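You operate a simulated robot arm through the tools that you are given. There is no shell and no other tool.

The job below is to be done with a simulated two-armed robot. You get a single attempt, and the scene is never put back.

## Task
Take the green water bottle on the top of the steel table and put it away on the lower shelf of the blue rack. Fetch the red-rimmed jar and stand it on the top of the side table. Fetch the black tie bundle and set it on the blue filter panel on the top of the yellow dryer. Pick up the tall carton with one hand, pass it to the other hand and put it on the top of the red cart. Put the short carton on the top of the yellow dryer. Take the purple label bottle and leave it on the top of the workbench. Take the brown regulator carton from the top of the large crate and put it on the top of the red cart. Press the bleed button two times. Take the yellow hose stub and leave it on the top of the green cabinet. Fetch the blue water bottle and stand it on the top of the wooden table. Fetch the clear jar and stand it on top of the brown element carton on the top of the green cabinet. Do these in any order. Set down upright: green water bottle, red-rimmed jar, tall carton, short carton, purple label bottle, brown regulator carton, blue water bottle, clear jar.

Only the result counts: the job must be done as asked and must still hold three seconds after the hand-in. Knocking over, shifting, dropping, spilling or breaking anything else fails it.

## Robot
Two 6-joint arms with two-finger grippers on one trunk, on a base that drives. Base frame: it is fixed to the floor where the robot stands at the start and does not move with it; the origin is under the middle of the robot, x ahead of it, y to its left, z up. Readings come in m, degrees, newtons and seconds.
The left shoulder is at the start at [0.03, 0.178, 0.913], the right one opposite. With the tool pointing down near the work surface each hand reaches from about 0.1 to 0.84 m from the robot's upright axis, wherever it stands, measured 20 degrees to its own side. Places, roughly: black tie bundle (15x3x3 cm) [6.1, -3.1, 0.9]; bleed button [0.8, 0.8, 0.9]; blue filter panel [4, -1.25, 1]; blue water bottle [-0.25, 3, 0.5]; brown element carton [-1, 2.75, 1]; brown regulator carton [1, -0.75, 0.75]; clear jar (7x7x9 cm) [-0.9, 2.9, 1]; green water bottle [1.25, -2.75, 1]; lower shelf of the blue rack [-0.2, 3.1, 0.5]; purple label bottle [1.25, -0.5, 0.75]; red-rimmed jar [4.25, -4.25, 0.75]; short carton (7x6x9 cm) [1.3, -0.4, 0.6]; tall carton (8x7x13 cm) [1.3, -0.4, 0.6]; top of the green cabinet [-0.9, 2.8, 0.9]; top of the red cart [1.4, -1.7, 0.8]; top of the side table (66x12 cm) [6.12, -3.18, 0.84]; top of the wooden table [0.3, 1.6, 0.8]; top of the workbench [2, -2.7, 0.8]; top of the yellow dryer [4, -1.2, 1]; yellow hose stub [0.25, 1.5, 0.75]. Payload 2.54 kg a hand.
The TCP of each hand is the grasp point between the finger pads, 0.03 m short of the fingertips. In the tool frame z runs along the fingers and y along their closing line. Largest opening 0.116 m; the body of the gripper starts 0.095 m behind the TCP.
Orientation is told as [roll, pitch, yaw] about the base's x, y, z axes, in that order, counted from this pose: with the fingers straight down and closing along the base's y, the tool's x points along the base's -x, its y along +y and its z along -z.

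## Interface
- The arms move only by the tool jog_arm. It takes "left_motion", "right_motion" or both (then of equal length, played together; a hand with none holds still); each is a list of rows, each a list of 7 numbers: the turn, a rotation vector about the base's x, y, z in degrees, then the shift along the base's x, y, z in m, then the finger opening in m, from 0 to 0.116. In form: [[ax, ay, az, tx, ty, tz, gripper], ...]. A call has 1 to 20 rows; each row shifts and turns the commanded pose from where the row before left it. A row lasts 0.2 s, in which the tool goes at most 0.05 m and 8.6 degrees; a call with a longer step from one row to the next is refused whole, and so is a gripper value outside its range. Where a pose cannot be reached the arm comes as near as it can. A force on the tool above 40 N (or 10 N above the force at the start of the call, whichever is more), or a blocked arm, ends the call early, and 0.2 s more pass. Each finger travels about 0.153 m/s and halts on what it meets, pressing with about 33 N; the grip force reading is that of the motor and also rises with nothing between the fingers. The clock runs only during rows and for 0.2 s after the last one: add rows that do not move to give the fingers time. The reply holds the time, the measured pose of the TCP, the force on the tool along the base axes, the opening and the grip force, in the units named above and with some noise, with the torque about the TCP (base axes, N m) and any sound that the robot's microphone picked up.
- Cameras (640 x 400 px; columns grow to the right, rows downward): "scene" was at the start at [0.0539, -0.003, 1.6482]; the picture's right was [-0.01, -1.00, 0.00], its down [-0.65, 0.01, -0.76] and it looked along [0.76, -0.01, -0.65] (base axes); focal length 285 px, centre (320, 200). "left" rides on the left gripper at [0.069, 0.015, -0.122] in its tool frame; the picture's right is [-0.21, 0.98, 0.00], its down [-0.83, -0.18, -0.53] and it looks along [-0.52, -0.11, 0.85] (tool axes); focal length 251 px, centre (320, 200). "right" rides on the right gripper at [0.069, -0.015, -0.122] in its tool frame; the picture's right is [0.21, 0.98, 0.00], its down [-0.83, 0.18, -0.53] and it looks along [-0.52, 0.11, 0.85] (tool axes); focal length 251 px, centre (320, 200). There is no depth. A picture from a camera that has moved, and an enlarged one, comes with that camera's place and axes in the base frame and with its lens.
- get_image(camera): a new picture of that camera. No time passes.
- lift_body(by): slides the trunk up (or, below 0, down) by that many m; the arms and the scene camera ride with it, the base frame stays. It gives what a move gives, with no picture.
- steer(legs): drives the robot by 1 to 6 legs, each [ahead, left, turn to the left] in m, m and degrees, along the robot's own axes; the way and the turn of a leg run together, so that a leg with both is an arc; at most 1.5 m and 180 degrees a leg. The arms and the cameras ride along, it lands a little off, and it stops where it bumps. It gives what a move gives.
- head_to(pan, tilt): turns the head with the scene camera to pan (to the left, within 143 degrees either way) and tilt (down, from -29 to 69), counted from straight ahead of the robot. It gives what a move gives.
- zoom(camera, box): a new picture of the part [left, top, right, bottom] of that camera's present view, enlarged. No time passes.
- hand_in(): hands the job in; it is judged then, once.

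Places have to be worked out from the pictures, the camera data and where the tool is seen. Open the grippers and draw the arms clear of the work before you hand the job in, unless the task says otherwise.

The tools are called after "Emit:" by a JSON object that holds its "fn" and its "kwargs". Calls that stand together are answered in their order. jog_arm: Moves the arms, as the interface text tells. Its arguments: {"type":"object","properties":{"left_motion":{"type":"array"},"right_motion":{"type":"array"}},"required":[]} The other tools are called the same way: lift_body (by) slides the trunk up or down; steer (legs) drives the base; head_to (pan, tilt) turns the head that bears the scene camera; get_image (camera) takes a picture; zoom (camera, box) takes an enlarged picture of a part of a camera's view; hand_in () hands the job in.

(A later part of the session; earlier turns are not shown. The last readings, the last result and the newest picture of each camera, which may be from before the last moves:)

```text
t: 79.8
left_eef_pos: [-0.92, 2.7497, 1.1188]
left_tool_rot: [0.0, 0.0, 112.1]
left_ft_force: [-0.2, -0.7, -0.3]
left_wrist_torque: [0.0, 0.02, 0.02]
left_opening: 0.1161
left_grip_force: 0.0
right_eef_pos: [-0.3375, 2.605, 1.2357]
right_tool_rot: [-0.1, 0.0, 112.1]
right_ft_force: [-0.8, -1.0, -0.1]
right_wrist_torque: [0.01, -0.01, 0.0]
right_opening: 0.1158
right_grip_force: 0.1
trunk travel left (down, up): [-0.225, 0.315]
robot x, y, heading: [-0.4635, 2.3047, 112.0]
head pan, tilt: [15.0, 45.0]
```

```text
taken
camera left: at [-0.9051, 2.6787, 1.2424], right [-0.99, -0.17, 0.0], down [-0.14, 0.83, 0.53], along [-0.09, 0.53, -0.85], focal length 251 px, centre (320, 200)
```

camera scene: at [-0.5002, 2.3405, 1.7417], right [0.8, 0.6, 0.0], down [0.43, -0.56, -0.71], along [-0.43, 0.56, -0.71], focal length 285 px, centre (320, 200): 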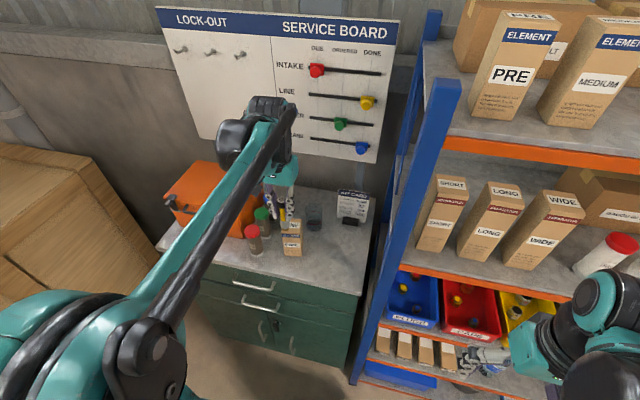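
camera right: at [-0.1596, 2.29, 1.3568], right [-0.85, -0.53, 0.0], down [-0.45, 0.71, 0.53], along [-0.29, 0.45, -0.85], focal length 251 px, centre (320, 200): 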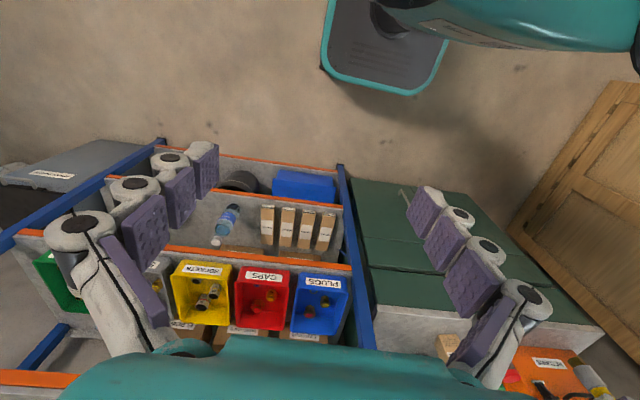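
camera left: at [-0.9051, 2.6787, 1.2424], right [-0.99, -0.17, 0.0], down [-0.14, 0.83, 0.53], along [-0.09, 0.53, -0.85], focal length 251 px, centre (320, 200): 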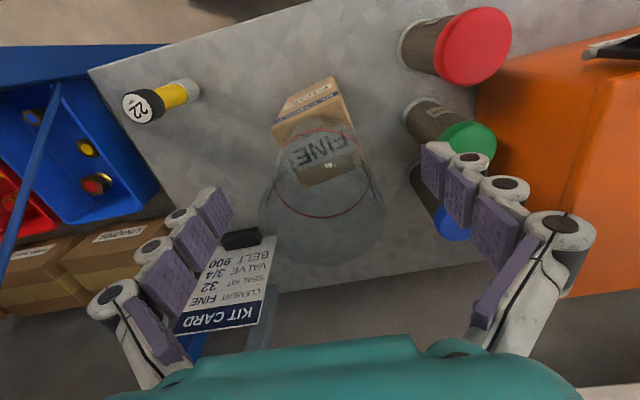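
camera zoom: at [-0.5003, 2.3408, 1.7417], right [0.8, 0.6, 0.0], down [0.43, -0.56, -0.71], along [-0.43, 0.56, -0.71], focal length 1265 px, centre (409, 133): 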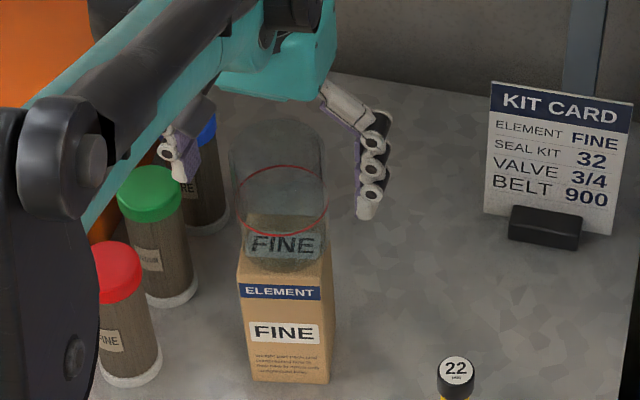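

The clear jar stands centred on the carton. I lift straight up and then draw the left hand back toward the robot.

Emit:
{"fn": "jog_arm", "kwargs": {"left_motion": [[0, 0, 0, 0, 0, 0.03, 0.116], [0, 0, 0, 0, 0, 0.045, 0.116], [0, 0, 0, 0, 0, 0.045, 0.116], [0, 0, 0, 0.015, -0.037, 0.01, 0.116], [0, 0, 0, 0.015, -0.037, 0, 0.116], [0, 0, 0, 0.015, -0.037, 0, 0.116], [0, 0, 0, 0.015, -0.037, 0, 0.116], [0, 0, 0, 0.015, -0.037, 0, 0.116], [0, 0, 0, 0.015, -0.037, 0, 0.116]]}}

Emit:
{"fn": "get_image", "kwargs": {"camera": "scene"}}

Emit:
{"fn": "zoom", "kwargs": {"camera": "scene", "box": [230, 160, 390, 270]}}

```text
t: 81.8
left_eef_pos: [-0.8278, 2.5258, 1.2502]
left_tool_rot: [0.0, -0.1, 112.1]
left_ft_force: [0.8, -0.3, 0.5]
left_wrist_torque: [0.06, 0.01, -0.01]
left_opening: 0.116
left_grip_force: 0.1
right_eef_pos: [-0.3369, 2.6027, 1.235]
right_tool_rot: [0.0, -0.1, 112.1]
right_ft_force: [0.1, -0.9, -0.4]
right_wrist_torque: [0.07, 0.01, 0.01]
right_opening: 0.116
right_grip_force: 0.0
trunk travel left (down, up): [-0.225, 0.315]
robot x, y, heading: [-0.4651, 2.3067, 112.2]
head pan, tilt: [15.0, 45.0]
```

```text
taken
camera scene: at [-0.499, 2.3385, 1.7418], right [0.8, 0.6, 0.0], down [0.43, -0.56, -0.71], along [-0.43, 0.57, -0.71], focal length 285 px, centre (320, 200)
```

scene: 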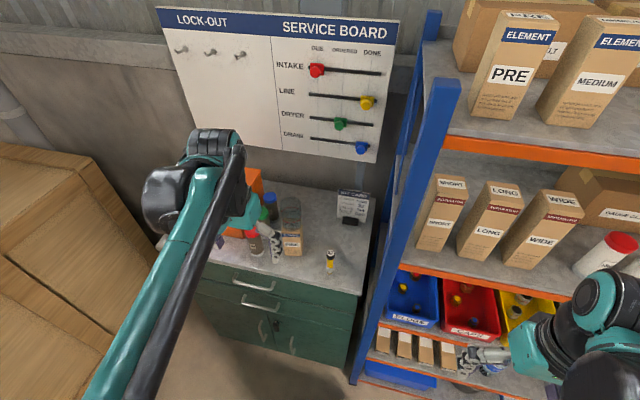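

```text
3.64 times, centred on (310, 215) of scene
camera zoom: at [-0.499, 2.3385, 1.7418], right [0.8, 0.6, 0.0], down [0.43, -0.56, -0.71], along [-0.43, 0.57, -0.71], focal length 1035 px, centre (356, 146)
```

zoom: 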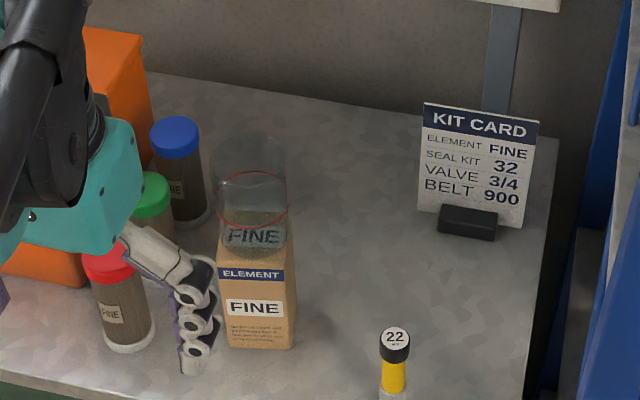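

Jar and stub are fine. Now for the blue water bottle on the rack: I back off 0.3 m, shift right 0.32 m and look at the lower shelf.

Emit:
{"fn": "steer", "kwargs": {"legs": [[-0.3, 0, 0], [0, -0.32, 0]]}}

Emit:
{"fn": "head_to", "kwargs": {"pan": -10, "tilt": 40}}

Emit:
{"fn": "get_image", "kwargs": {"camera": "scene"}}

Emit:
{"fn": "get_image", "kwargs": {"camera": "right"}}

```text
t: 85.5
left_eef_pos: [-0.4187, 2.3698, 1.2506]
left_tool_rot: [0.2, 0.0, 112.0]
left_ft_force: [0.8, 0.3, -0.1]
left_wrist_torque: [-0.01, -0.02, 0.02]
left_opening: 0.1159
left_grip_force: 0.1
right_eef_pos: [0.0728, 2.4459, 1.2349]
right_tool_rot: [0.0, 0.0, 112.0]
right_ft_force: [0.6, 1.0, 0.6]
right_wrist_torque: [0.01, 0.04, 0.03]
right_opening: 0.1164
right_grip_force: 0.0
trunk travel left (down, up): [-0.225, 0.315]
robot x, y, heading: [-0.0527, 2.1474, 111.7]
head pan, tilt: [15.0, 45.0]
```

```text
t: 86.4
left_eef_pos: [-0.4184, 2.3695, 1.2499]
left_tool_rot: [0.1, 0.0, 112.0]
left_ft_force: [-0.9, -0.7, -0.7]
left_wrist_torque: [-0.01, -0.01, -0.01]
left_opening: 0.116
left_grip_force: 0.0
right_eef_pos: [0.0723, 2.4464, 1.2352]
right_tool_rot: [0.0, 0.0, 112.0]
right_ft_force: [0.3, 0.0, 0.3]
right_wrist_torque: [-0.01, -0.02, -0.01]
right_opening: 0.1159
right_grip_force: 0.1
trunk travel left (down, up): [-0.225, 0.315]
robot x, y, heading: [-0.0523, 2.1463, 112.1]
head pan, tilt: [-10.0, 40.0]
```

```text
taken
camera scene: at [-0.0594, 2.2004, 1.7489], right [0.98, 0.21, 0.0], down [0.13, -0.63, -0.77], along [-0.16, 0.75, -0.64], focal length 285 px, centre (320, 200)
```

scene: 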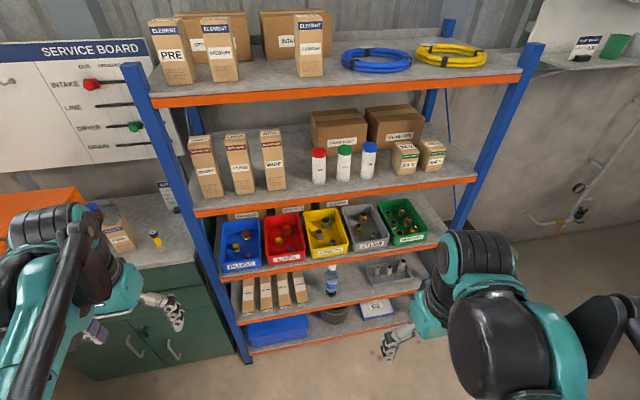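

```text
taken
camera right: at [0.1133, 2.3881, 1.3568], right [-0.83, -0.56, 0.0], down [-0.48, 0.7, 0.53], along [-0.3, 0.44, -0.85], focal length 251 px, centre (320, 200)
```

right: 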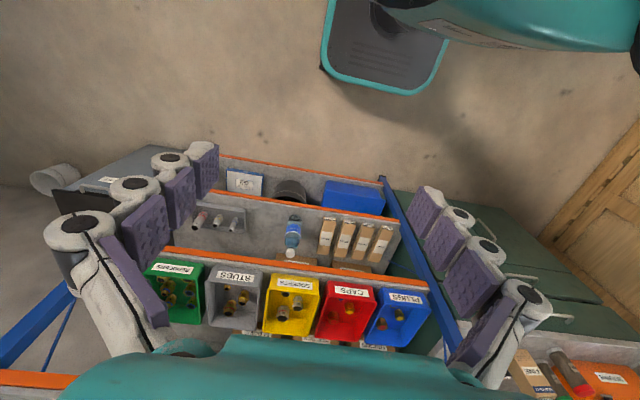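

I zoom on the bottle to triangulate it and measure the shelf heights.

Emit:
{"fn": "zoom", "kwargs": {"camera": "scene", "box": [280, 240, 400, 320]}}

Emit:
{"fn": "zoom", "kwargs": {"camera": "right", "box": [220, 170, 380, 280]}}

```text
5.00 times, centred on (340, 280) of scene
camera zoom: at [-0.0594, 2.2004, 1.7489], right [0.98, 0.21, 0.0], down [0.13, -0.63, -0.77], along [-0.16, 0.75, -0.64], focal length 1423 px, centre (220, -200)
```

zoom: 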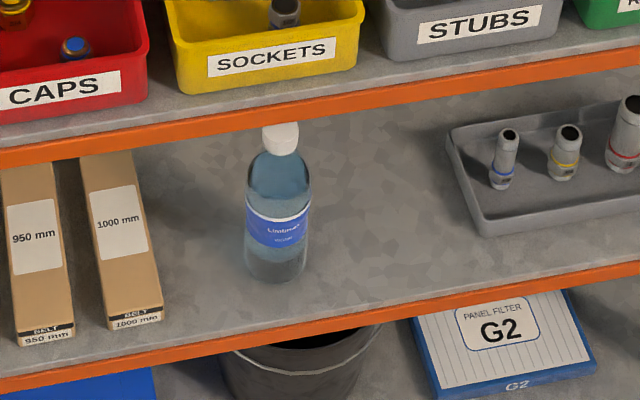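

```text
3.64 times, centred on (300, 225) of right
camera zoom: at [0.1133, 2.3881, 1.3568], right [-0.83, -0.56, 0.0], down [-0.48, 0.7, 0.53], along [-0.3, 0.44, -0.85], focal length 914 px, centre (393, 109)
```

zoom: 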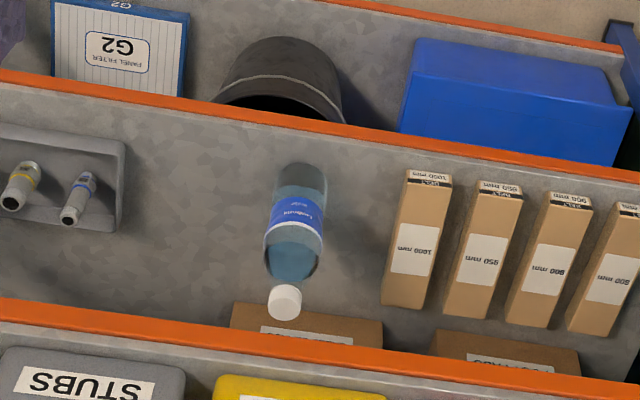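

The bottle stands at about (-0.168, 2.982), shelf z about 0.48, cap top about 0.70, next beam underside about 0.78. I lower the trunk by 0.2 m and bring the right hand into a forward-pointing pose (70° tilt) at z 0.60, still clear of the rack.

Emit:
{"fn": "lift_body", "kwargs": {"by": -0.2}}

Emit:
{"fn": "jog_arm", "kwargs": {"right_motion": [[5.896, 2.393, 0, -0.0093, 0.0178, -0.0395, 0.116], [5.896, 2.393, 0, -0.0093, 0.0178, -0.0395, 0.116], [5.896, 2.393, 0, -0.0093, 0.0178, -0.0395, 0.116], [5.896, 2.393, 0, -0.0093, 0.0178, -0.0395, 0.116], [5.896, 2.393, 0, -0.0093, 0.0178, -0.0395, 0.116], [5.896, 2.393, 0, -0.0093, 0.0178, -0.0395, 0.116], [5.896, 2.393, 0, -0.0093, 0.0178, -0.0395, 0.116], [5.896, 2.393, 0, -0.0093, 0.0178, -0.0395, 0.116], [5.896, 2.393, 0, -0.0093, 0.0178, -0.0395, 0.116], [5.896, 2.393, 0, -0.0093, 0.0178, -0.0395, 0.116], [5.896, 2.393, 0, -0.0093, 0.0178, -0.0395, 0.116], [0, 0, 0, 0, 0, 0, 0.116]]}}

Emit:
{"fn": "get_image", "kwargs": {"camera": "right"}}

Emit:
{"fn": "get_image", "kwargs": {"camera": "scene"}}

```text
t: 88.6
left_eef_pos: [-0.42, 2.369, 1.0495]
left_tool_rot: [0.0, 0.0, 112.0]
left_ft_force: [-0.1, 0.6, 0.4]
left_wrist_torque: [0.0, 0.03, 0.01]
left_opening: 0.116
left_grip_force: 0.2
right_eef_pos: [0.0729, 2.4457, 1.0353]
right_tool_rot: [-0.1, 0.1, 112.1]
right_ft_force: [-0.7, -0.2, -0.1]
right_wrist_torque: [-0.02, 0.02, 0.04]
right_opening: 0.1159
right_grip_force: 0.1
trunk travel left (down, up): [-0.025, 0.515]
robot x, y, heading: [-0.0486, 2.1466, 112.2]
head pan, tilt: [-10.0, 40.0]
```

```text
t: 91.2
left_eef_pos: [-0.4203, 2.3688, 1.0496]
left_tool_rot: [0.0, 0.0, 112.0]
left_ft_force: [0.4, 0.0, 1.4]
left_wrist_torque: [0.0, 0.0, -0.01]
left_opening: 0.1159
left_grip_force: 0.0
right_eef_pos: [-0.0345, 2.6605, 0.9267]
right_tool_rot: [0.2, -70.0, 111.7]
right_ft_force: [0.7, 0.4, 0.2]
right_wrist_torque: [-0.02, -0.01, -0.01]
right_opening: 0.1161
right_grip_force: 0.1
right hand out of reach, approached as far as the arm can: row 6, 7, 8, 9, 10, 11
trunk travel left (down, up): [-0.025, 0.515]
robot x, y, heading: [-0.0544, 2.148, 112.0]
head pan, tilt: [-10.0, 40.0]
```

```text
taken
camera right: at [0.0323, 2.5382, 0.9037], right [-0.88, -0.43, -0.2], down [-0.09, -0.27, 0.96], along [-0.47, 0.86, 0.2], focal length 251 px, centre (320, 200)
```

right: 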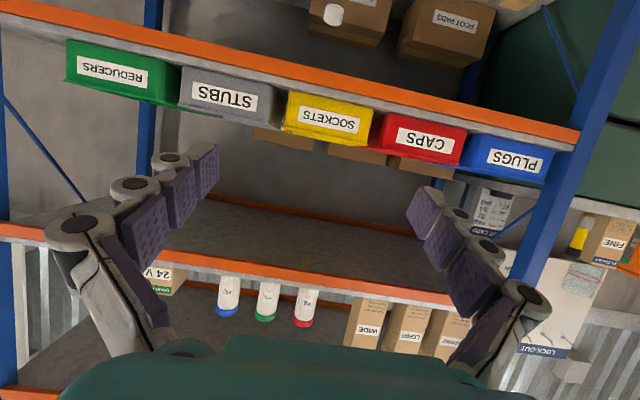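

```text
taken
camera scene: at [-0.0592, 2.2, 1.549], right [0.98, 0.21, 0.0], down [0.13, -0.63, -0.77], along [-0.16, 0.75, -0.64], focal length 285 px, centre (320, 200)
```

scene: 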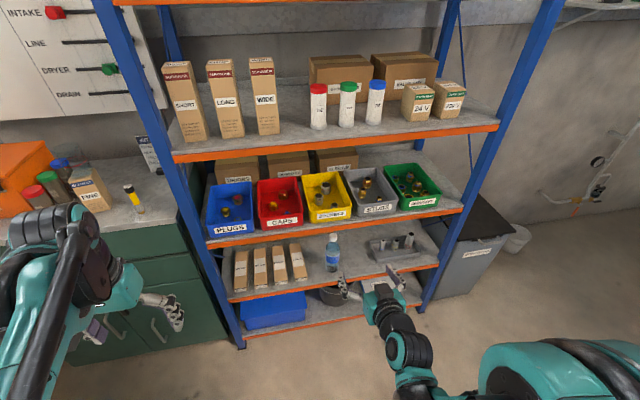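

With this orientation the arm cannot fold low so near the body (it stopped at z 0.93). I extend it 0.18 m further forward (rack front is still about 0.1 m beyond) and check where it goes.

Emit:
{"fn": "jog_arm", "kwargs": {"right_motion": [[0, 0, 0, -0.0113, 0.0278, 0, 0.116], [0, 0, 0, -0.0113, 0.0278, 0, 0.116], [0, 0, 0, -0.0113, 0.0278, 0, 0.116], [0, 0, 0, -0.0113, 0.0278, 0, 0.116], [0, 0, 0, -0.0113, 0.0278, 0, 0.116], [0, 0, 0, 0, 0, 0, 0.116]]}}

```text
t: 92.6
left_eef_pos: [-0.4187, 2.3695, 1.0495]
left_tool_rot: [0.0, 0.1, 112.0]
left_ft_force: [-0.2, -0.1, -0.8]
left_wrist_torque: [0.01, 0.02, 0.0]
left_opening: 0.116
left_grip_force: 0.0
right_eef_pos: [-0.0897, 2.8007, 0.9271]
right_tool_rot: [0.1, -70.1, 111.8]
right_ft_force: [-0.3, -0.1, 0.0]
right_wrist_torque: [0.02, -0.03, 0.01]
right_opening: 0.1161
right_grip_force: 0.0
trunk travel left (down, up): [-0.025, 0.515]
robot x, y, heading: [-0.0545, 2.1462, 112.1]
head pan, tilt: [-10.0, 40.0]
```

The pose re-synchronises to the actual one. Now at 0.62 m ahead I lower the hand to z 0.60.

Emit:
{"fn": "jog_arm", "kwargs": {"right_motion": [[0, 0, 0, 0, 0, -0.045, 0.116], [0, 0, 0, 0, 0, -0.045, 0.116], [0, 0, 0, 0, 0, -0.045, 0.116], [0, 0, 0, 0, 0, -0.045, 0.116], [0, 0, 0, 0, 0, -0.045, 0.116], [0, 0, 0, 0, 0, -0.045, 0.116], [0, 0, 0, 0, 0, -0.045, 0.116], [0, 0, 0, 0, 0, 0, 0.116]]}}

Emit:
{"fn": "get_image", "kwargs": {"camera": "right"}}

Emit:
{"fn": "get_image", "kwargs": {"camera": "scene"}}

```text
t: 94.4
left_eef_pos: [-0.4188, 2.37, 1.0507]
left_tool_rot: [0.0, 0.0, 112.0]
left_ft_force: [0.2, 0.1, 0.5]
left_wrist_torque: [0.0, -0.01, 0.03]
left_opening: 0.1158
left_grip_force: 0.1
right_eef_pos: [-0.1274, 2.9241, 0.7321]
right_tool_rot: [0.3, -69.8, 111.7]
right_ft_force: [-0.2, -0.1, 0.2]
right_wrist_torque: [0.01, -0.02, 0.0]
right_opening: 0.116
right_grip_force: 0.0
right hand out of reach, approached as far as the arm can: row 2, 3, 4, 5, 6, 7
trunk travel left (down, up): [-0.025, 0.515]
robot x, y, heading: [-0.052, 2.1493, 112.0]
head pan, tilt: [-10.0, 40.0]
```

```text
taken
camera right: at [-0.0616, 2.8017, 0.7102], right [-0.88, -0.43, -0.2], down [-0.09, -0.27, 0.96], along [-0.47, 0.86, 0.2], focal length 251 px, centre (320, 200)
```

right: 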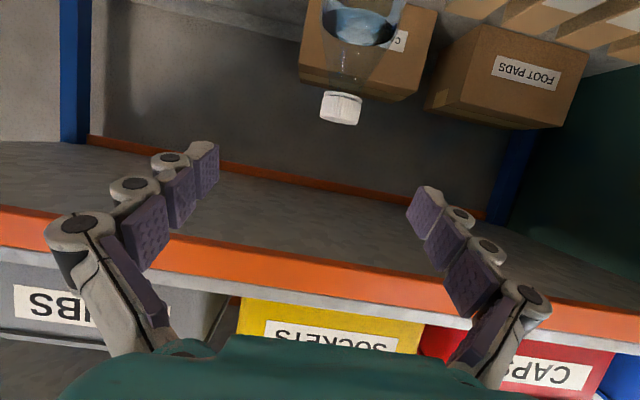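

```text
taken
camera scene: at [-0.0593, 2.2002, 1.549], right [0.98, 0.21, 0.0], down [0.13, -0.63, -0.77], along [-0.16, 0.75, -0.64], focal length 285 px, centre (320, 200)
```

scene: 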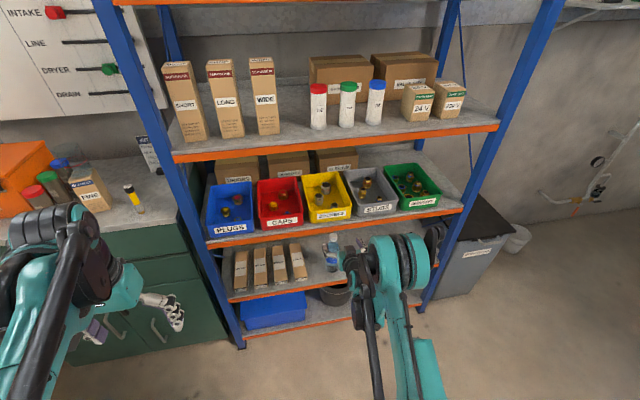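

It drifted forward while trying, into the gap between shelf and beam, touching nothing. I retract, reduce the tilt to 55° (easier for the wrist), then lower in small steps.

Emit:
{"fn": "jog_arm", "kwargs": {"right_motion": [[0, 0, 0, 0.0113, -0.0278, 0, 0.116], [0, 0, 0, 0.0113, -0.0278, 0, 0.116], [-4.63, -1.88, 0, 0.004, -0.01, 0, 0.116], [-4.63, -1.88, 0, 0, 0, 0, 0.116], [-4.63, -1.88, 0, 0, 0, 0, 0.116], [0, 0, 0, 0, 0, 0, 0.116]]}}

Emit:
{"fn": "jog_arm", "kwargs": {"right_motion": [[0, 0, 0, 0, 0, -0.03, 0.116], [0, 0, 0, 0, 0, -0.03, 0.116], [0, 0, 0, 0, 0, 0, 0.116]]}}

Emit:
{"fn": "get_image", "kwargs": {"camera": "right"}}

```text
t: 95.8
left_eef_pos: [-0.4194, 2.3685, 1.0495]
left_tool_rot: [0.0, 0.0, 111.9]
left_ft_force: [0.5, 0.4, -0.1]
left_wrist_torque: [0.0, -0.05, 0.0]
left_opening: 0.1161
left_grip_force: 0.1
right_eef_pos: [-0.1144, 2.9017, 0.7604]
right_tool_rot: [0.0, -55.0, 112.1]
right_ft_force: [0.5, 0.1, 0.6]
right_wrist_torque: [0.01, -0.02, -0.03]
right_opening: 0.116
right_grip_force: 0.1
right hand out of reach, approached as far as the arm can: row 1, 2
trunk travel left (down, up): [-0.025, 0.515]
robot x, y, heading: [-0.0521, 2.147, 111.9]
head pan, tilt: [-10.0, 40.0]
```

```text
t: 96.6
left_eef_pos: [-0.4182, 2.3694, 1.0489]
left_tool_rot: [-0.1, 0.0, 112.0]
left_ft_force: [0.5, -0.7, 0.3]
left_wrist_torque: [0.02, -0.01, 0.01]
left_opening: 0.116
left_grip_force: 0.1
right_eef_pos: [-0.1146, 2.9022, 0.6984]
right_tool_rot: [0.1, -54.9, 112.0]
right_ft_force: [0.2, 0.4, 0.4]
right_wrist_torque: [-0.01, -0.01, -0.01]
right_opening: 0.1158
right_grip_force: 0.1
trunk travel left (down, up): [-0.025, 0.515]
robot x, y, heading: [-0.0545, 2.1478, 112.2]
head pan, tilt: [-10.0, 40.0]
```

```text
taken
camera right: at [-0.0485, 2.7781, 0.7133], right [-0.86, -0.48, -0.18], down [-0.18, -0.03, 0.98], along [-0.48, 0.88, -0.06], focal length 251 px, centre (320, 200)
```

right: 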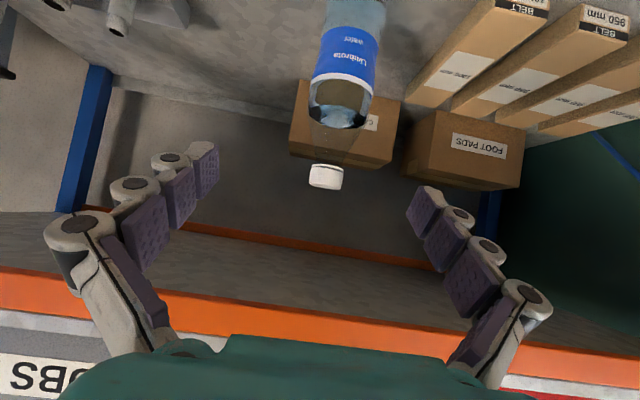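

55° works. The bottle is about 9–10 cm ahead and 1.3 cm left of the TCP. I shift left and lower to z 0.60.

Emit:
{"fn": "jog_arm", "kwargs": {"right_motion": [[0, 0, 0, -0.0121, -0.0049, 0, 0.116], [0, 0, 0, 0, 0, -0.03, 0.116], [0, 0, 0, 0, 0, -0.03, 0.116], [0, 0, 0, 0, 0, -0.03, 0.116], [0, 0, 0, 0, 0, 0, 0.116]]}}

Emit:
{"fn": "get_image", "kwargs": {"camera": "right"}}

Emit:
{"fn": "zoom", "kwargs": {"camera": "scene", "box": [260, 210, 420, 310]}}

```text
t: 97.8
left_eef_pos: [-0.4193, 2.3687, 1.0497]
left_tool_rot: [-0.1, 0.1, 111.9]
left_ft_force: [0.5, 0.2, 0.0]
left_wrist_torque: [-0.03, 0.02, 0.01]
left_opening: 0.1161
left_grip_force: 0.1
right_eef_pos: [-0.1337, 2.9163, 0.6173]
right_tool_rot: [0.0, -54.9, 111.9]
right_ft_force: [0.0, -0.3, 0.2]
right_wrist_torque: [0.0, 0.0, 0.01]
right_opening: 0.1161
right_grip_force: 0.1
right hand out of reach, approached as far as the arm can: row 3, 4
trunk travel left (down, up): [-0.025, 0.515]
robot x, y, heading: [-0.055, 2.147, 111.9]
head pan, tilt: [-10.0, 40.0]
```

```text
taken
camera right: at [-0.0669, 2.7923, 0.631], right [-0.86, -0.48, -0.17], down [-0.18, -0.03, 0.98], along [-0.48, 0.88, -0.06], focal length 251 px, centre (320, 200)
```

right: 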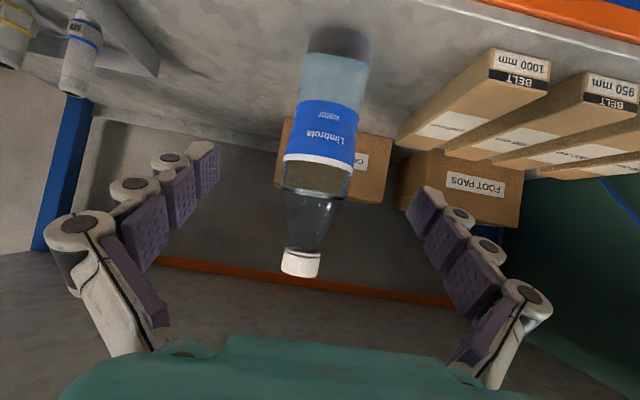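

```text
4.00 times, centred on (340, 260) of scene
camera zoom: at [-0.0593, 2.2004, 1.549], right [0.98, 0.21, 0.0], down [0.13, -0.63, -0.77], along [-0.16, 0.75, -0.64], focal length 1138 px, centre (240, -40)
```

zoom: 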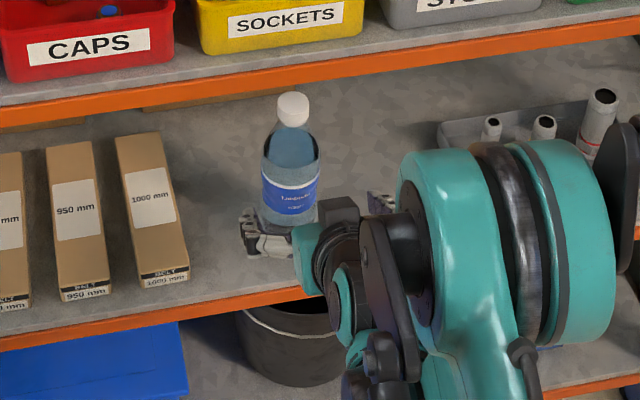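

The hand is aligned with the bottle (about 9 cm ahead). I advance with open fingers, lowering a bit.

Emit:
{"fn": "jog_arm", "kwargs": {"right_motion": [[0, 0, 0, -0.0112, 0.0278, -0.01, 0.116], [0, 0, 0, -0.0112, 0.0278, -0.01, 0.116], [0, 0, 0, -0.0105, 0.026, -0.01, 0.116], [0, 0, 0, 0, 0, 0, 0.116]]}}

Emit:
{"fn": "get_image", "kwargs": {"camera": "right"}}

Emit:
{"fn": "zoom", "kwargs": {"camera": "scene", "box": [260, 210, 420, 310]}}

```text
t: 98.8
left_eef_pos: [-0.4193, 2.3691, 1.05]
left_tool_rot: [0.0, 0.1, 112.0]
left_ft_force: [-0.1, 0.2, 0.3]
left_wrist_torque: [0.03, 0.0, -0.01]
left_opening: 0.1157
left_grip_force: 0.0
right_eef_pos: [-0.166, 2.9965, 0.5857]
right_tool_rot: [0.0, -55.2, 111.9]
right_ft_force: [0.7, -0.3, -0.1]
right_wrist_torque: [0.0, 0.01, -0.02]
right_opening: 0.116
right_grip_force: 0.0
trunk travel left (down, up): [-0.025, 0.515]
robot x, y, heading: [-0.0561, 2.1469, 111.8]
head pan, tilt: [-10.0, 40.0]
```

```text
taken
camera right: at [-0.0993, 2.8729, 0.5998], right [-0.86, -0.48, -0.17], down [-0.18, -0.03, 0.98], along [-0.48, 0.88, -0.06], focal length 251 px, centre (320, 200)
```

right: 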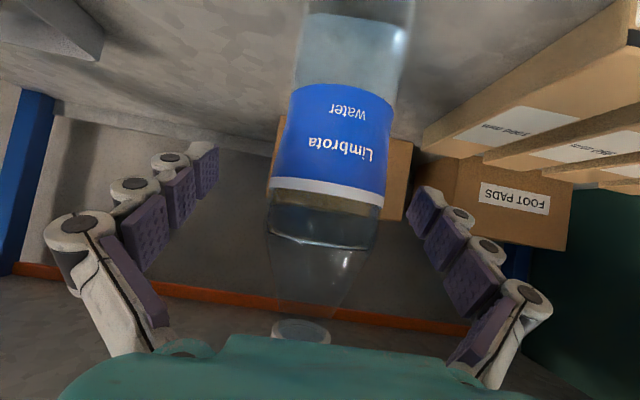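

```text
4.00 times, centred on (340, 260) of scene
camera zoom: at [-0.0593, 2.2004, 1.549], right [0.98, 0.21, 0.0], down [0.13, -0.63, -0.77], along [-0.16, 0.75, -0.64], focal length 1138 px, centre (240, -40)
```

zoom: 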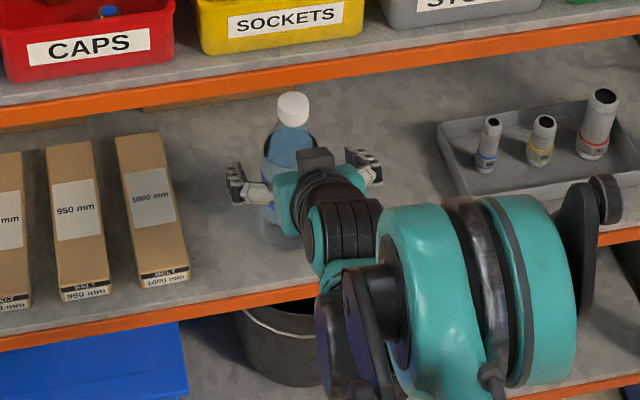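

The bottle body fills the grasp at the TCP. I close the fingers.

Emit:
{"fn": "jog_arm", "kwargs": {"right_motion": [[0, 0, 0, 0, 0, 0, 0.085], [0, 0, 0, 0, 0, 0, 0.07], [0, 0, 0, 0, 0, 0, 0.05], [0, 0, 0, 0, 0, 0, 0.05], [0, 0, 0, 0, 0, 0, 0.05]]}}

Emit:
{"fn": "get_image", "kwargs": {"camera": "right"}}

```text
t: 100.0
left_eef_pos: [-0.4196, 2.3687, 1.0499]
left_tool_rot: [0.1, 0.1, 112.0]
left_ft_force: [0.6, 0.7, 0.7]
left_wrist_torque: [0.02, 0.01, -0.01]
left_opening: 0.1157
left_grip_force: 0.0
right_eef_pos: [-0.1665, 2.9958, 0.5875]
right_tool_rot: [0.2, -55.0, 111.9]
right_ft_force: [-2.2, -0.7, 1.3]
right_wrist_torque: [0.02, 0.08, 0.01]
right_opening: 0.06
right_grip_force: 32.5
trunk travel left (down, up): [-0.025, 0.515]
robot x, y, heading: [-0.0491, 2.1461, 111.9]
head pan, tilt: [-10.0, 40.0]
```

```text
taken
camera right: at [-0.0993, 2.8727, 0.6], right [-0.86, -0.48, -0.18], down [-0.18, -0.03, 0.98], along [-0.48, 0.88, -0.06], focal length 251 px, centre (320, 200)
```

right: 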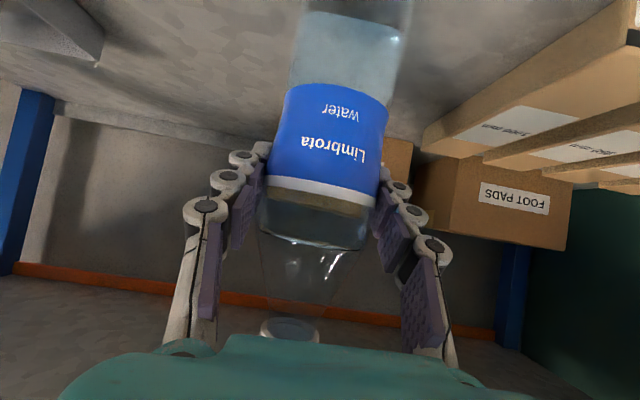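

Gripped (60 mm). I lift the bottle 3 cm off the shelf, then back the whole robot straight out.

Emit:
{"fn": "jog_arm", "kwargs": {"right_motion": [[0, 0, 0, 0, 0, 0.01, 0.05], [0, 0, 0, 0, 0, 0.01, 0.05], [0, 0, 0, 0, 0, 0.01, 0.05], [0, 0, 0, 0, 0, 0, 0.05]]}}

Emit:
{"fn": "get_image", "kwargs": {"camera": "right"}}

Emit:
{"fn": "zoom", "kwargs": {"camera": "scene", "box": [260, 210, 420, 310]}}

```text
t: 101.0
left_eef_pos: [-0.4209, 2.3699, 1.0499]
left_tool_rot: [0.0, 0.0, 112.0]
left_ft_force: [-0.3, 0.6, -0.1]
left_wrist_torque: [0.0, 0.02, -0.01]
left_opening: 0.116
left_grip_force: 0.0
right_eef_pos: [-0.1664, 2.9962, 0.6169]
right_tool_rot: [0.1, -54.9, 111.9]
right_ft_force: [-0.5, 0.4, -4.4]
right_wrist_torque: [-0.01, 0.0, -0.01]
right_opening: 0.0601
right_grip_force: 33.0
trunk travel left (down, up): [-0.025, 0.515]
robot x, y, heading: [-0.0496, 2.1498, 112.1]
head pan, tilt: [-10.0, 40.0]
```

```text
taken
camera right: at [-0.0989, 2.8737, 0.6297], right [-0.86, -0.48, -0.17], down [-0.18, -0.03, 0.98], along [-0.48, 0.88, -0.06], focal length 251 px, centre (320, 200)
```

right: 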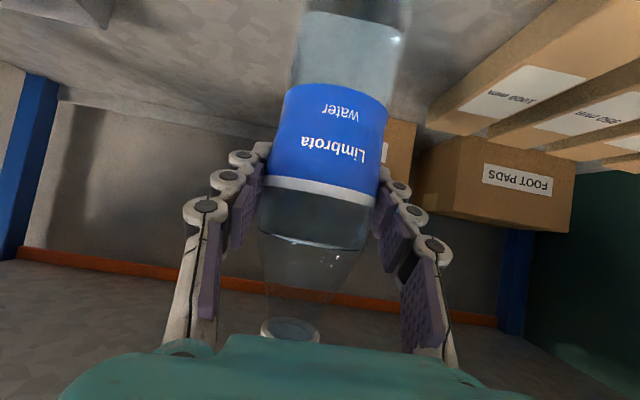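

```text
4.00 times, centred on (340, 260) of scene
camera zoom: at [-0.0594, 2.2012, 1.5489], right [0.98, 0.21, 0.0], down [0.13, -0.63, -0.77], along [-0.16, 0.75, -0.64], focal length 1138 px, centre (240, -40)
```

zoom: 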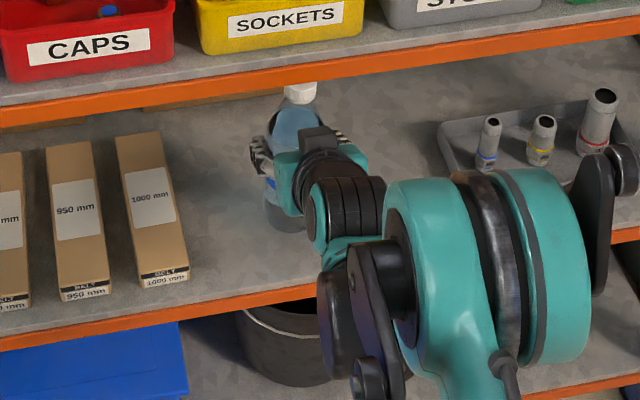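

The bottle is lifted, cap about 6 cm below the beam. I back the robot straight out by 0.4 m.

Emit:
{"fn": "steer", "kwargs": {"legs": [[-0.4, 0, 0]]}}

Emit:
{"fn": "get_image", "kwargs": {"camera": "scene"}}

Emit:
{"fn": "get_image", "kwargs": {"camera": "right"}}

```text
t: 102.7
left_eef_pos: [-0.3424, 2.1993, 1.0483]
left_tool_rot: [0.1, 0.2, 111.3]
left_ft_force: [-0.1, 0.3, -0.9]
left_wrist_torque: [-0.09, -0.03, 0.01]
left_opening: 0.1161
left_grip_force: 0.0
right_eef_pos: [-0.0846, 2.822, 0.6133]
right_tool_rot: [0.2, -54.8, 111.4]
right_ft_force: [0.6, 1.1, -4.6]
right_wrist_torque: [0.02, 0.02, 0.02]
right_opening: 0.06
right_grip_force: 32.5
trunk travel left (down, up): [-0.025, 0.515]
robot x, y, heading: [0.0225, 1.9719, 111.5]
head pan, tilt: [-10.0, 40.0]
stopped in leg 1: the robot was blocked; the commanded pose is now the measured one
```

```text
taken
camera scene: at [0.0148, 2.0286, 1.5487], right [0.98, 0.2, 0.0], down [0.13, -0.63, -0.76], along [-0.15, 0.75, -0.65], focal length 285 px, centre (320, 200)
```

scene: 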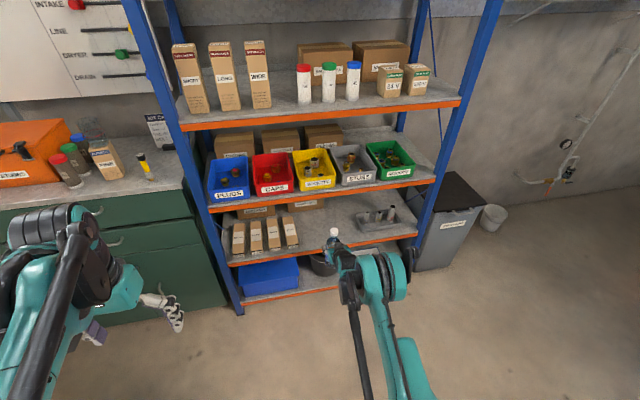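

```text
taken
camera right: at [-0.0185, 2.6977, 0.6273], right [-0.86, -0.47, -0.17], down [-0.18, -0.03, 0.98], along [-0.47, 0.88, -0.06], focal length 251 px, centre (320, 200)
```

right: 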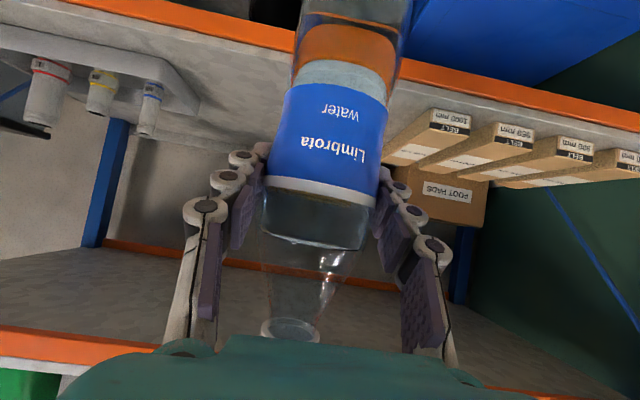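

The robot's back touched the wooden table's end behind me; I must check nothing moved. I turn the head back as far as possible and look.

Emit:
{"fn": "head_to", "kwargs": {"pan": -143, "tilt": 45}}

Emit:
{"fn": "get_image", "kwargs": {"camera": "scene"}}

```text
t: 104.8
left_eef_pos: [-0.3418, 2.1963, 1.0497]
left_tool_rot: [0.1, 0.2, 111.3]
left_ft_force: [0.4, -0.2, -1.1]
left_wrist_torque: [0.0, 0.0, -0.01]
left_opening: 0.1162
left_grip_force: 0.1
right_eef_pos: [-0.0849, 2.8211, 0.6168]
right_tool_rot: [0.2, -54.9, 111.5]
right_ft_force: [0.2, 0.1, -5.0]
right_wrist_torque: [0.02, -0.05, -0.01]
right_opening: 0.0602
right_grip_force: 32.7
trunk travel left (down, up): [-0.025, 0.515]
robot x, y, heading: [0.024, 1.9743, 111.5]
head pan, tilt: [-143.0, 45.0]
```

```text
taken
camera scene: at [0.1015, 1.8988, 1.5417], right [-0.53, -0.85, 0.0], down [-0.6, 0.37, -0.71], along [0.6, -0.37, -0.71], focal length 285 px, centre (320, 200)
```

scene: 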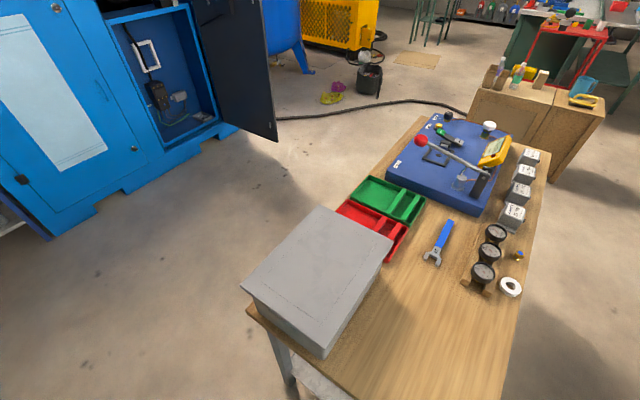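

Nothing has toppled. I zoom to verify the table's position against the known bleed button place (predicted pixel about (442, 124)).

Emit:
{"fn": "zoom", "kwargs": {"camera": "scene", "box": [390, 90, 530, 180]}}

Emit:
{"fn": "zoom", "kwargs": {"camera": "scene", "box": [400, 190, 560, 310]}}

```text
4.44 times, centred on (460, 135) of scene
camera zoom: at [0.1015, 1.8988, 1.5417], right [-0.53, -0.85, 0.0], down [-0.6, 0.37, -0.71], along [0.6, -0.37, -0.71], focal length 1265 px, centre (-302, 489)
```

zoom: 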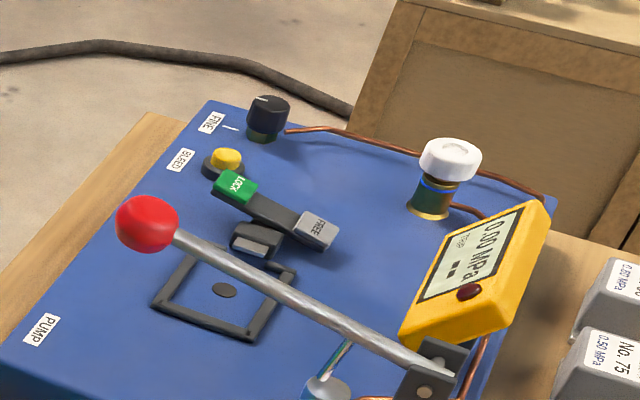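

```text
3.33 times, centred on (480, 250) of scene
camera zoom: at [0.1015, 1.8988, 1.5417], right [-0.53, -0.85, 0.0], down [-0.6, 0.37, -0.71], along [0.6, -0.37, -0.71], focal length 949 px, centre (-213, 33)
```

zoom: 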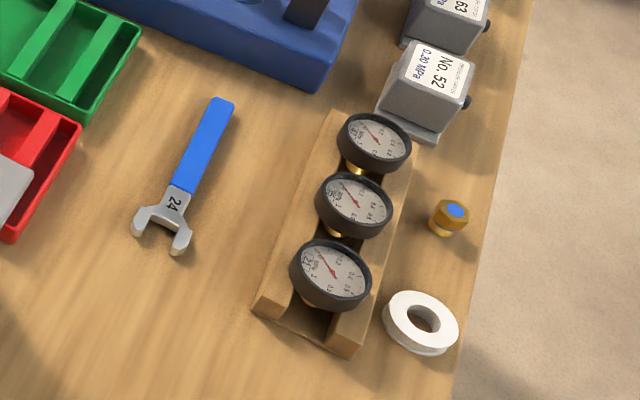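

The button shows within about 1 cm (pose noise) of its expected place and all items stand as before. I now raise and retract the right hand with the bottle toward the robot before driving.

Emit:
{"fn": "jog_arm", "kwargs": {"right_motion": [[0, 0, 0, 0, 0, 0.04, 0.05], [0, 0, 0, 0, 0, 0.045, 0.05], [0, 0, 0, 0, 0, 0.045, 0.05], [0, 0, 0, 0, 0, 0.045, 0.05], [0, 0, 0, 0, 0, 0.045, 0.05], [0, 0, 0, 0.0147, -0.0372, 0.015, 0.05], [0, 0, 0, 0.0147, -0.0372, 0.015, 0.05], [0, 0, 0, 0.0147, -0.0372, 0.015, 0.05], [0, 0, 0, 0.0147, -0.0372, 0.015, 0.05], [0, 0, 0, 0.0147, -0.0372, 0.015, 0.05], [0, 0, 0, 0.0147, -0.0372, 0.015, 0.05], [0, 0, 0, 0, 0, 0, 0.05]]}}

Emit:
{"fn": "head_to", "kwargs": {"pan": 0, "tilt": 40}}

Emit:
{"fn": "get_image", "kwargs": {"camera": "scene"}}

```text
t: 107.4
left_eef_pos: [-0.3409, 2.1965, 1.0492]
left_tool_rot: [0.2, 0.1, 111.2]
left_ft_force: [-0.5, -0.5, 0.3]
left_wrist_torque: [-0.06, 0.06, -0.01]
left_opening: 0.1161
left_grip_force: 0.1
right_eef_pos: [0.004, 2.596, 0.9263]
right_tool_rot: [0.2, -55.0, 111.4]
right_ft_force: [-0.7, -0.1, -3.6]
right_wrist_torque: [-0.03, 0.0, -0.03]
right_opening: 0.0601
right_grip_force: 32.5
trunk travel left (down, up): [-0.025, 0.515]
robot x, y, heading: [0.0253, 1.9687, 111.2]
head pan, tilt: [-143.0, 45.0]
```

```text
t: 109.7
left_eef_pos: [-0.3418, 2.1975, 1.0491]
left_tool_rot: [0.1, 0.1, 111.2]
left_ft_force: [0.3, 0.1, -0.2]
left_wrist_torque: [0.01, 0.02, 0.03]
left_opening: 0.1159
left_grip_force: 0.0
right_eef_pos: [0.0033, 2.5979, 0.9261]
right_tool_rot: [0.2, -55.0, 111.4]
right_ft_force: [0.1, -0.5, -4.8]
right_wrist_torque: [-0.02, -0.02, -0.05]
right_opening: 0.0601
right_grip_force: 33.0
trunk travel left (down, up): [-0.025, 0.515]
robot x, y, heading: [0.0255, 1.9677, 111.3]
head pan, tilt: [0.0, 40.0]
```

```text
taken
camera scene: at [0.0016, 2.0205, 1.5489], right [0.93, 0.36, 0.0], down [0.23, -0.6, -0.77], along [-0.28, 0.71, -0.64], focal length 285 px, centre (320, 200)
```

scene: 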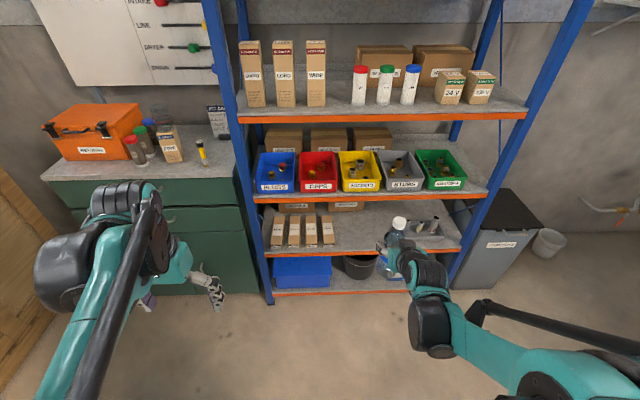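

Bottle upright in hand. I raise it 10 cm, move ahead a touch and left past the table's end, then turn right to face the table's near side.

Emit:
{"fn": "jog_arm", "kwargs": {"right_motion": [[0, 0, 0, 0, 0, 0.03, 0.05], [0, 0, 0, 0, 0, 0.04, 0.05], [0, 0, 0, 0, 0, 0.03, 0.05], [0, 0, 0, 0, 0, 0, 0.05]]}}

Emit:
{"fn": "steer", "kwargs": {"legs": [[0.05, 0, 0], [0, 0.55, 0], [0, 0, -89.2]]}}

Emit:
{"fn": "get_image", "kwargs": {"camera": "scene"}}

```text
t: 110.7
left_eef_pos: [-0.3415, 2.1959, 1.0486]
left_tool_rot: [0.2, 0.1, 111.2]
left_ft_force: [0.9, -0.4, 0.0]
left_wrist_torque: [-0.03, 0.03, 0.0]
left_opening: 0.1162
left_grip_force: 0.0
right_eef_pos: [0.004, 2.5956, 1.026]
right_tool_rot: [0.3, -55.1, 111.4]
right_ft_force: [0.3, 0.9, -4.9]
right_wrist_torque: [0.01, -0.03, 0.01]
right_opening: 0.06
right_grip_force: 33.2
trunk travel left (down, up): [-0.025, 0.515]
robot x, y, heading: [0.0244, 1.973, 111.6]
head pan, tilt: [0.0, 40.0]
```

```text
t: 118.2
left_eef_pos: [-0.2865, 2.1857, 1.0484]
left_tool_rot: [0.1, 0.2, 22.4]
left_ft_force: [-0.4, -0.2, 0.1]
left_wrist_torque: [0.0, 0.01, 0.0]
left_opening: 0.1157
left_grip_force: 0.1
right_eef_pos: [0.119, 1.8478, 1.0258]
right_tool_rot: [0.2, -55.0, 22.3]
right_ft_force: [-0.7, 0.1, -4.6]
right_wrist_torque: [0.01, 0.01, 0.0]
right_opening: 0.0599
right_grip_force: 33.4
trunk travel left (down, up): [-0.025, 0.515]
robot x, y, heading: [-0.5052, 1.8179, 22.3]
head pan, tilt: [0.0, 40.0]
```

```text
taken
camera scene: at [-0.4562, 1.8368, 1.5489], right [0.38, -0.93, 0.0], down [-0.6, -0.24, -0.77], along [0.71, 0.29, -0.64], focal length 285 px, centre (320, 200)
```

scene: 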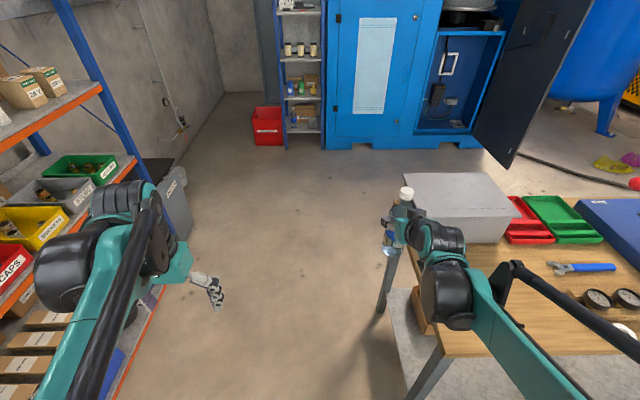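

The bottle is at about 0.59 m ahead, right of the robot. I slide the robot right 0.34 m and back 0.09 m so that the bottle hangs over the free table area.

Emit:
{"fn": "steer", "kwargs": {"legs": [[-0.087, -0.342, 0]]}}

Emit:
{"fn": "head_to", "kwargs": {"pan": -10, "tilt": 45}}

Emit:
{"fn": "get_image", "kwargs": {"camera": "scene"}}

Emit:
{"fn": "get_image", "kwargs": {"camera": "right"}}

```text
t: 120.4
left_eef_pos: [-0.2385, 1.8366, 1.0498]
left_tool_rot: [0.1, 0.1, 22.3]
left_ft_force: [0.1, 0.4, 1.0]
left_wrist_torque: [0.04, 0.02, 0.0]
left_opening: 0.1162
left_grip_force: 0.1
right_eef_pos: [0.1672, 1.4972, 1.0259]
right_tool_rot: [0.4, -55.0, 22.3]
right_ft_force: [0.2, 0.0, -3.2]
right_wrist_torque: [0.02, 0.01, 0.02]
right_opening: 0.06
right_grip_force: 33.2
trunk travel left (down, up): [-0.025, 0.515]
robot x, y, heading: [-0.4557, 1.4725, 21.8]
head pan, tilt: [0.0, 40.0]
```

```text
t: 121.2
left_eef_pos: [-0.2397, 1.8376, 1.0486]
left_tool_rot: [0.0, 0.1, 22.3]
left_ft_force: [-0.4, 0.3, -0.7]
left_wrist_torque: [-0.01, 0.01, 0.02]
left_opening: 0.116
left_grip_force: 0.1
right_eef_pos: [0.1677, 1.4968, 1.0256]
right_tool_rot: [0.2, -55.1, 22.3]
right_ft_force: [0.4, 1.1, -4.2]
right_wrist_torque: [-0.03, 0.03, 0.01]
right_opening: 0.0599
right_grip_force: 32.8
trunk travel left (down, up): [-0.025, 0.515]
robot x, y, heading: [-0.4617, 1.4682, 21.9]
head pan, tilt: [-10.0, 45.0]
```

```text
taken
camera scene: at [-0.4065, 1.473, 1.5417], right [0.21, -0.98, 0.0], down [-0.69, -0.15, -0.71], along [0.69, 0.15, -0.71], focal length 285 px, centre (320, 200)
```

scene: 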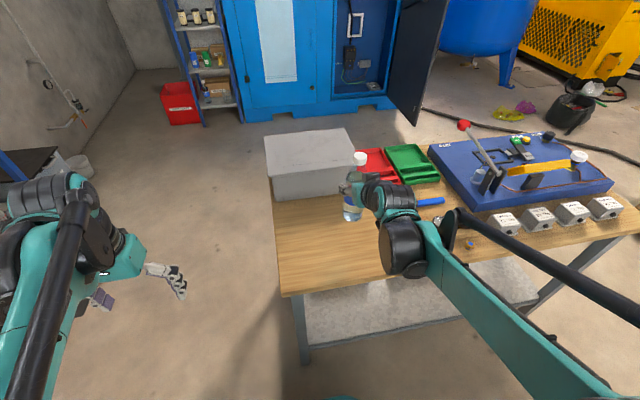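

```text
taken
camera right: at [0.0452, 1.4309, 1.039], right [-0.49, 0.86, -0.17], down [-0.03, 0.18, 0.98], along [0.87, 0.49, -0.06], focal length 251 px, centre (320, 200)
```

right: 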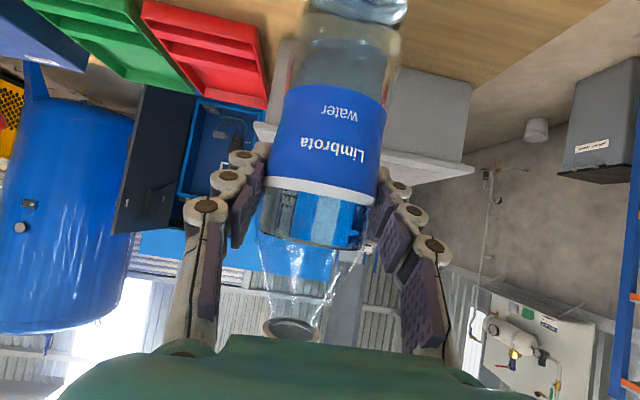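

The bottle is over the free area, 0.2 m from the grey box. I lower it.

Emit:
{"fn": "jog_arm", "kwargs": {"right_motion": [[0, 0, 0, 0, 0, -0.03, 0.05], [0, 0, 0, 0, 0, -0.025, 0.05], [0, 0, 0, 0, 0, -0.015, 0.05], [0, 0, 0, 0, 0, -0.006, 0.05], [0, 0, 0, 0, 0, 0, 0.05]]}}

Emit:
{"fn": "zoom", "kwargs": {"camera": "scene", "box": [260, 140, 440, 260]}}

```text
t: 122.4
left_eef_pos: [-0.2384, 1.8361, 1.0498]
left_tool_rot: [0.2, 0.1, 22.3]
left_ft_force: [0.0, 0.7, 0.5]
left_wrist_torque: [-0.03, -0.02, -0.01]
left_opening: 0.1159
left_grip_force: 0.1
right_eef_pos: [0.1667, 1.4986, 0.9491]
right_tool_rot: [0.2, -55.0, 22.4]
right_ft_force: [0.7, -0.4, -5.0]
right_wrist_torque: [0.01, 0.03, 0.02]
right_opening: 0.0601
right_grip_force: 33.1
trunk travel left (down, up): [-0.025, 0.515]
robot x, y, heading: [-0.4609, 1.4658, 22.4]
head pan, tilt: [-10.0, 45.0]
```

```text
3.33 times, centred on (350, 200) of scene
camera zoom: at [-0.4065, 1.473, 1.5417], right [0.21, -0.98, 0.0], down [-0.69, -0.15, -0.71], along [0.69, 0.15, -0.71], focal length 949 px, centre (220, 200)
```

zoom: 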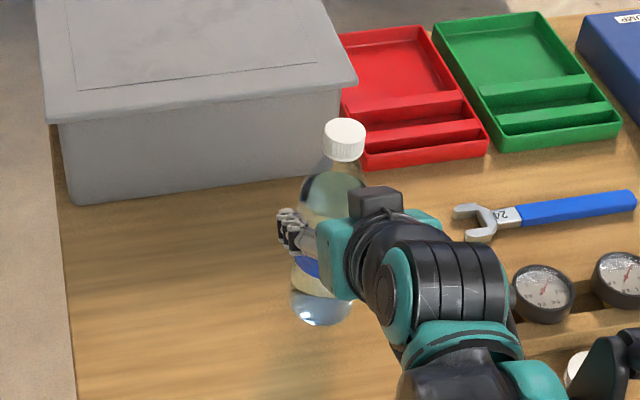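

Emit:
{"fn": "jog_arm", "kwargs": {"right_motion": [[0, 0, 0, 0, 0, -0.005, 0.05], [0, 0, 0, 0, 0, -0.004, 0.05], [0, 0, 0, 0, 0, -0.003, 0.05], [0, 0, 0, 0, 0, -0.003, 0.05]]}}

```text
t: 123.4
left_eef_pos: [-0.2379, 1.8366, 1.0489]
left_tool_rot: [0.1, 0.1, 22.4]
left_ft_force: [0.6, -0.3, 0.4]
left_wrist_torque: [-0.02, -0.01, 0.01]
left_opening: 0.116
left_grip_force: 0.1
right_eef_pos: [0.1676, 1.4981, 0.9342]
right_tool_rot: [0.2, -55.1, 22.3]
right_ft_force: [0.2, -0.8, -4.3]
right_wrist_torque: [0.01, -0.01, 0.03]
right_opening: 0.06
right_grip_force: 32.3
trunk travel left (down, up): [-0.025, 0.515]
robot x, y, heading: [-0.4574, 1.4675, 22.3]
head pan, tilt: [-10.0, 45.0]
```

Still no contact; I continue in 3 mm steps.

Emit:
{"fn": "jog_arm", "kwargs": {"right_motion": [[0, 0, 0, 0, 0, -0.003, 0.05], [0, 0, 0, 0, 0, -0.003, 0.05], [0, 0, 0, 0, 0, -0.003, 0.05]]}}

```text
t: 124.2
left_eef_pos: [-0.2371, 1.8372, 1.049]
left_tool_rot: [0.1, 0.0, 22.3]
left_ft_force: [-0.6, 0.2, 1.2]
left_wrist_torque: [0.03, 0.0, 0.01]
left_opening: 0.1158
left_grip_force: 0.1
right_eef_pos: [0.1673, 1.4976, 0.9257]
right_tool_rot: [0.1, -55.0, 22.4]
right_ft_force: [0.1, -0.3, -4.5]
right_wrist_torque: [-0.03, 0.04, -0.01]
right_opening: 0.0598
right_grip_force: 33.1
trunk travel left (down, up): [-0.025, 0.515]
robot x, y, heading: [-0.46, 1.4659, 22.1]
head pan, tilt: [-10.0, 45.0]
```

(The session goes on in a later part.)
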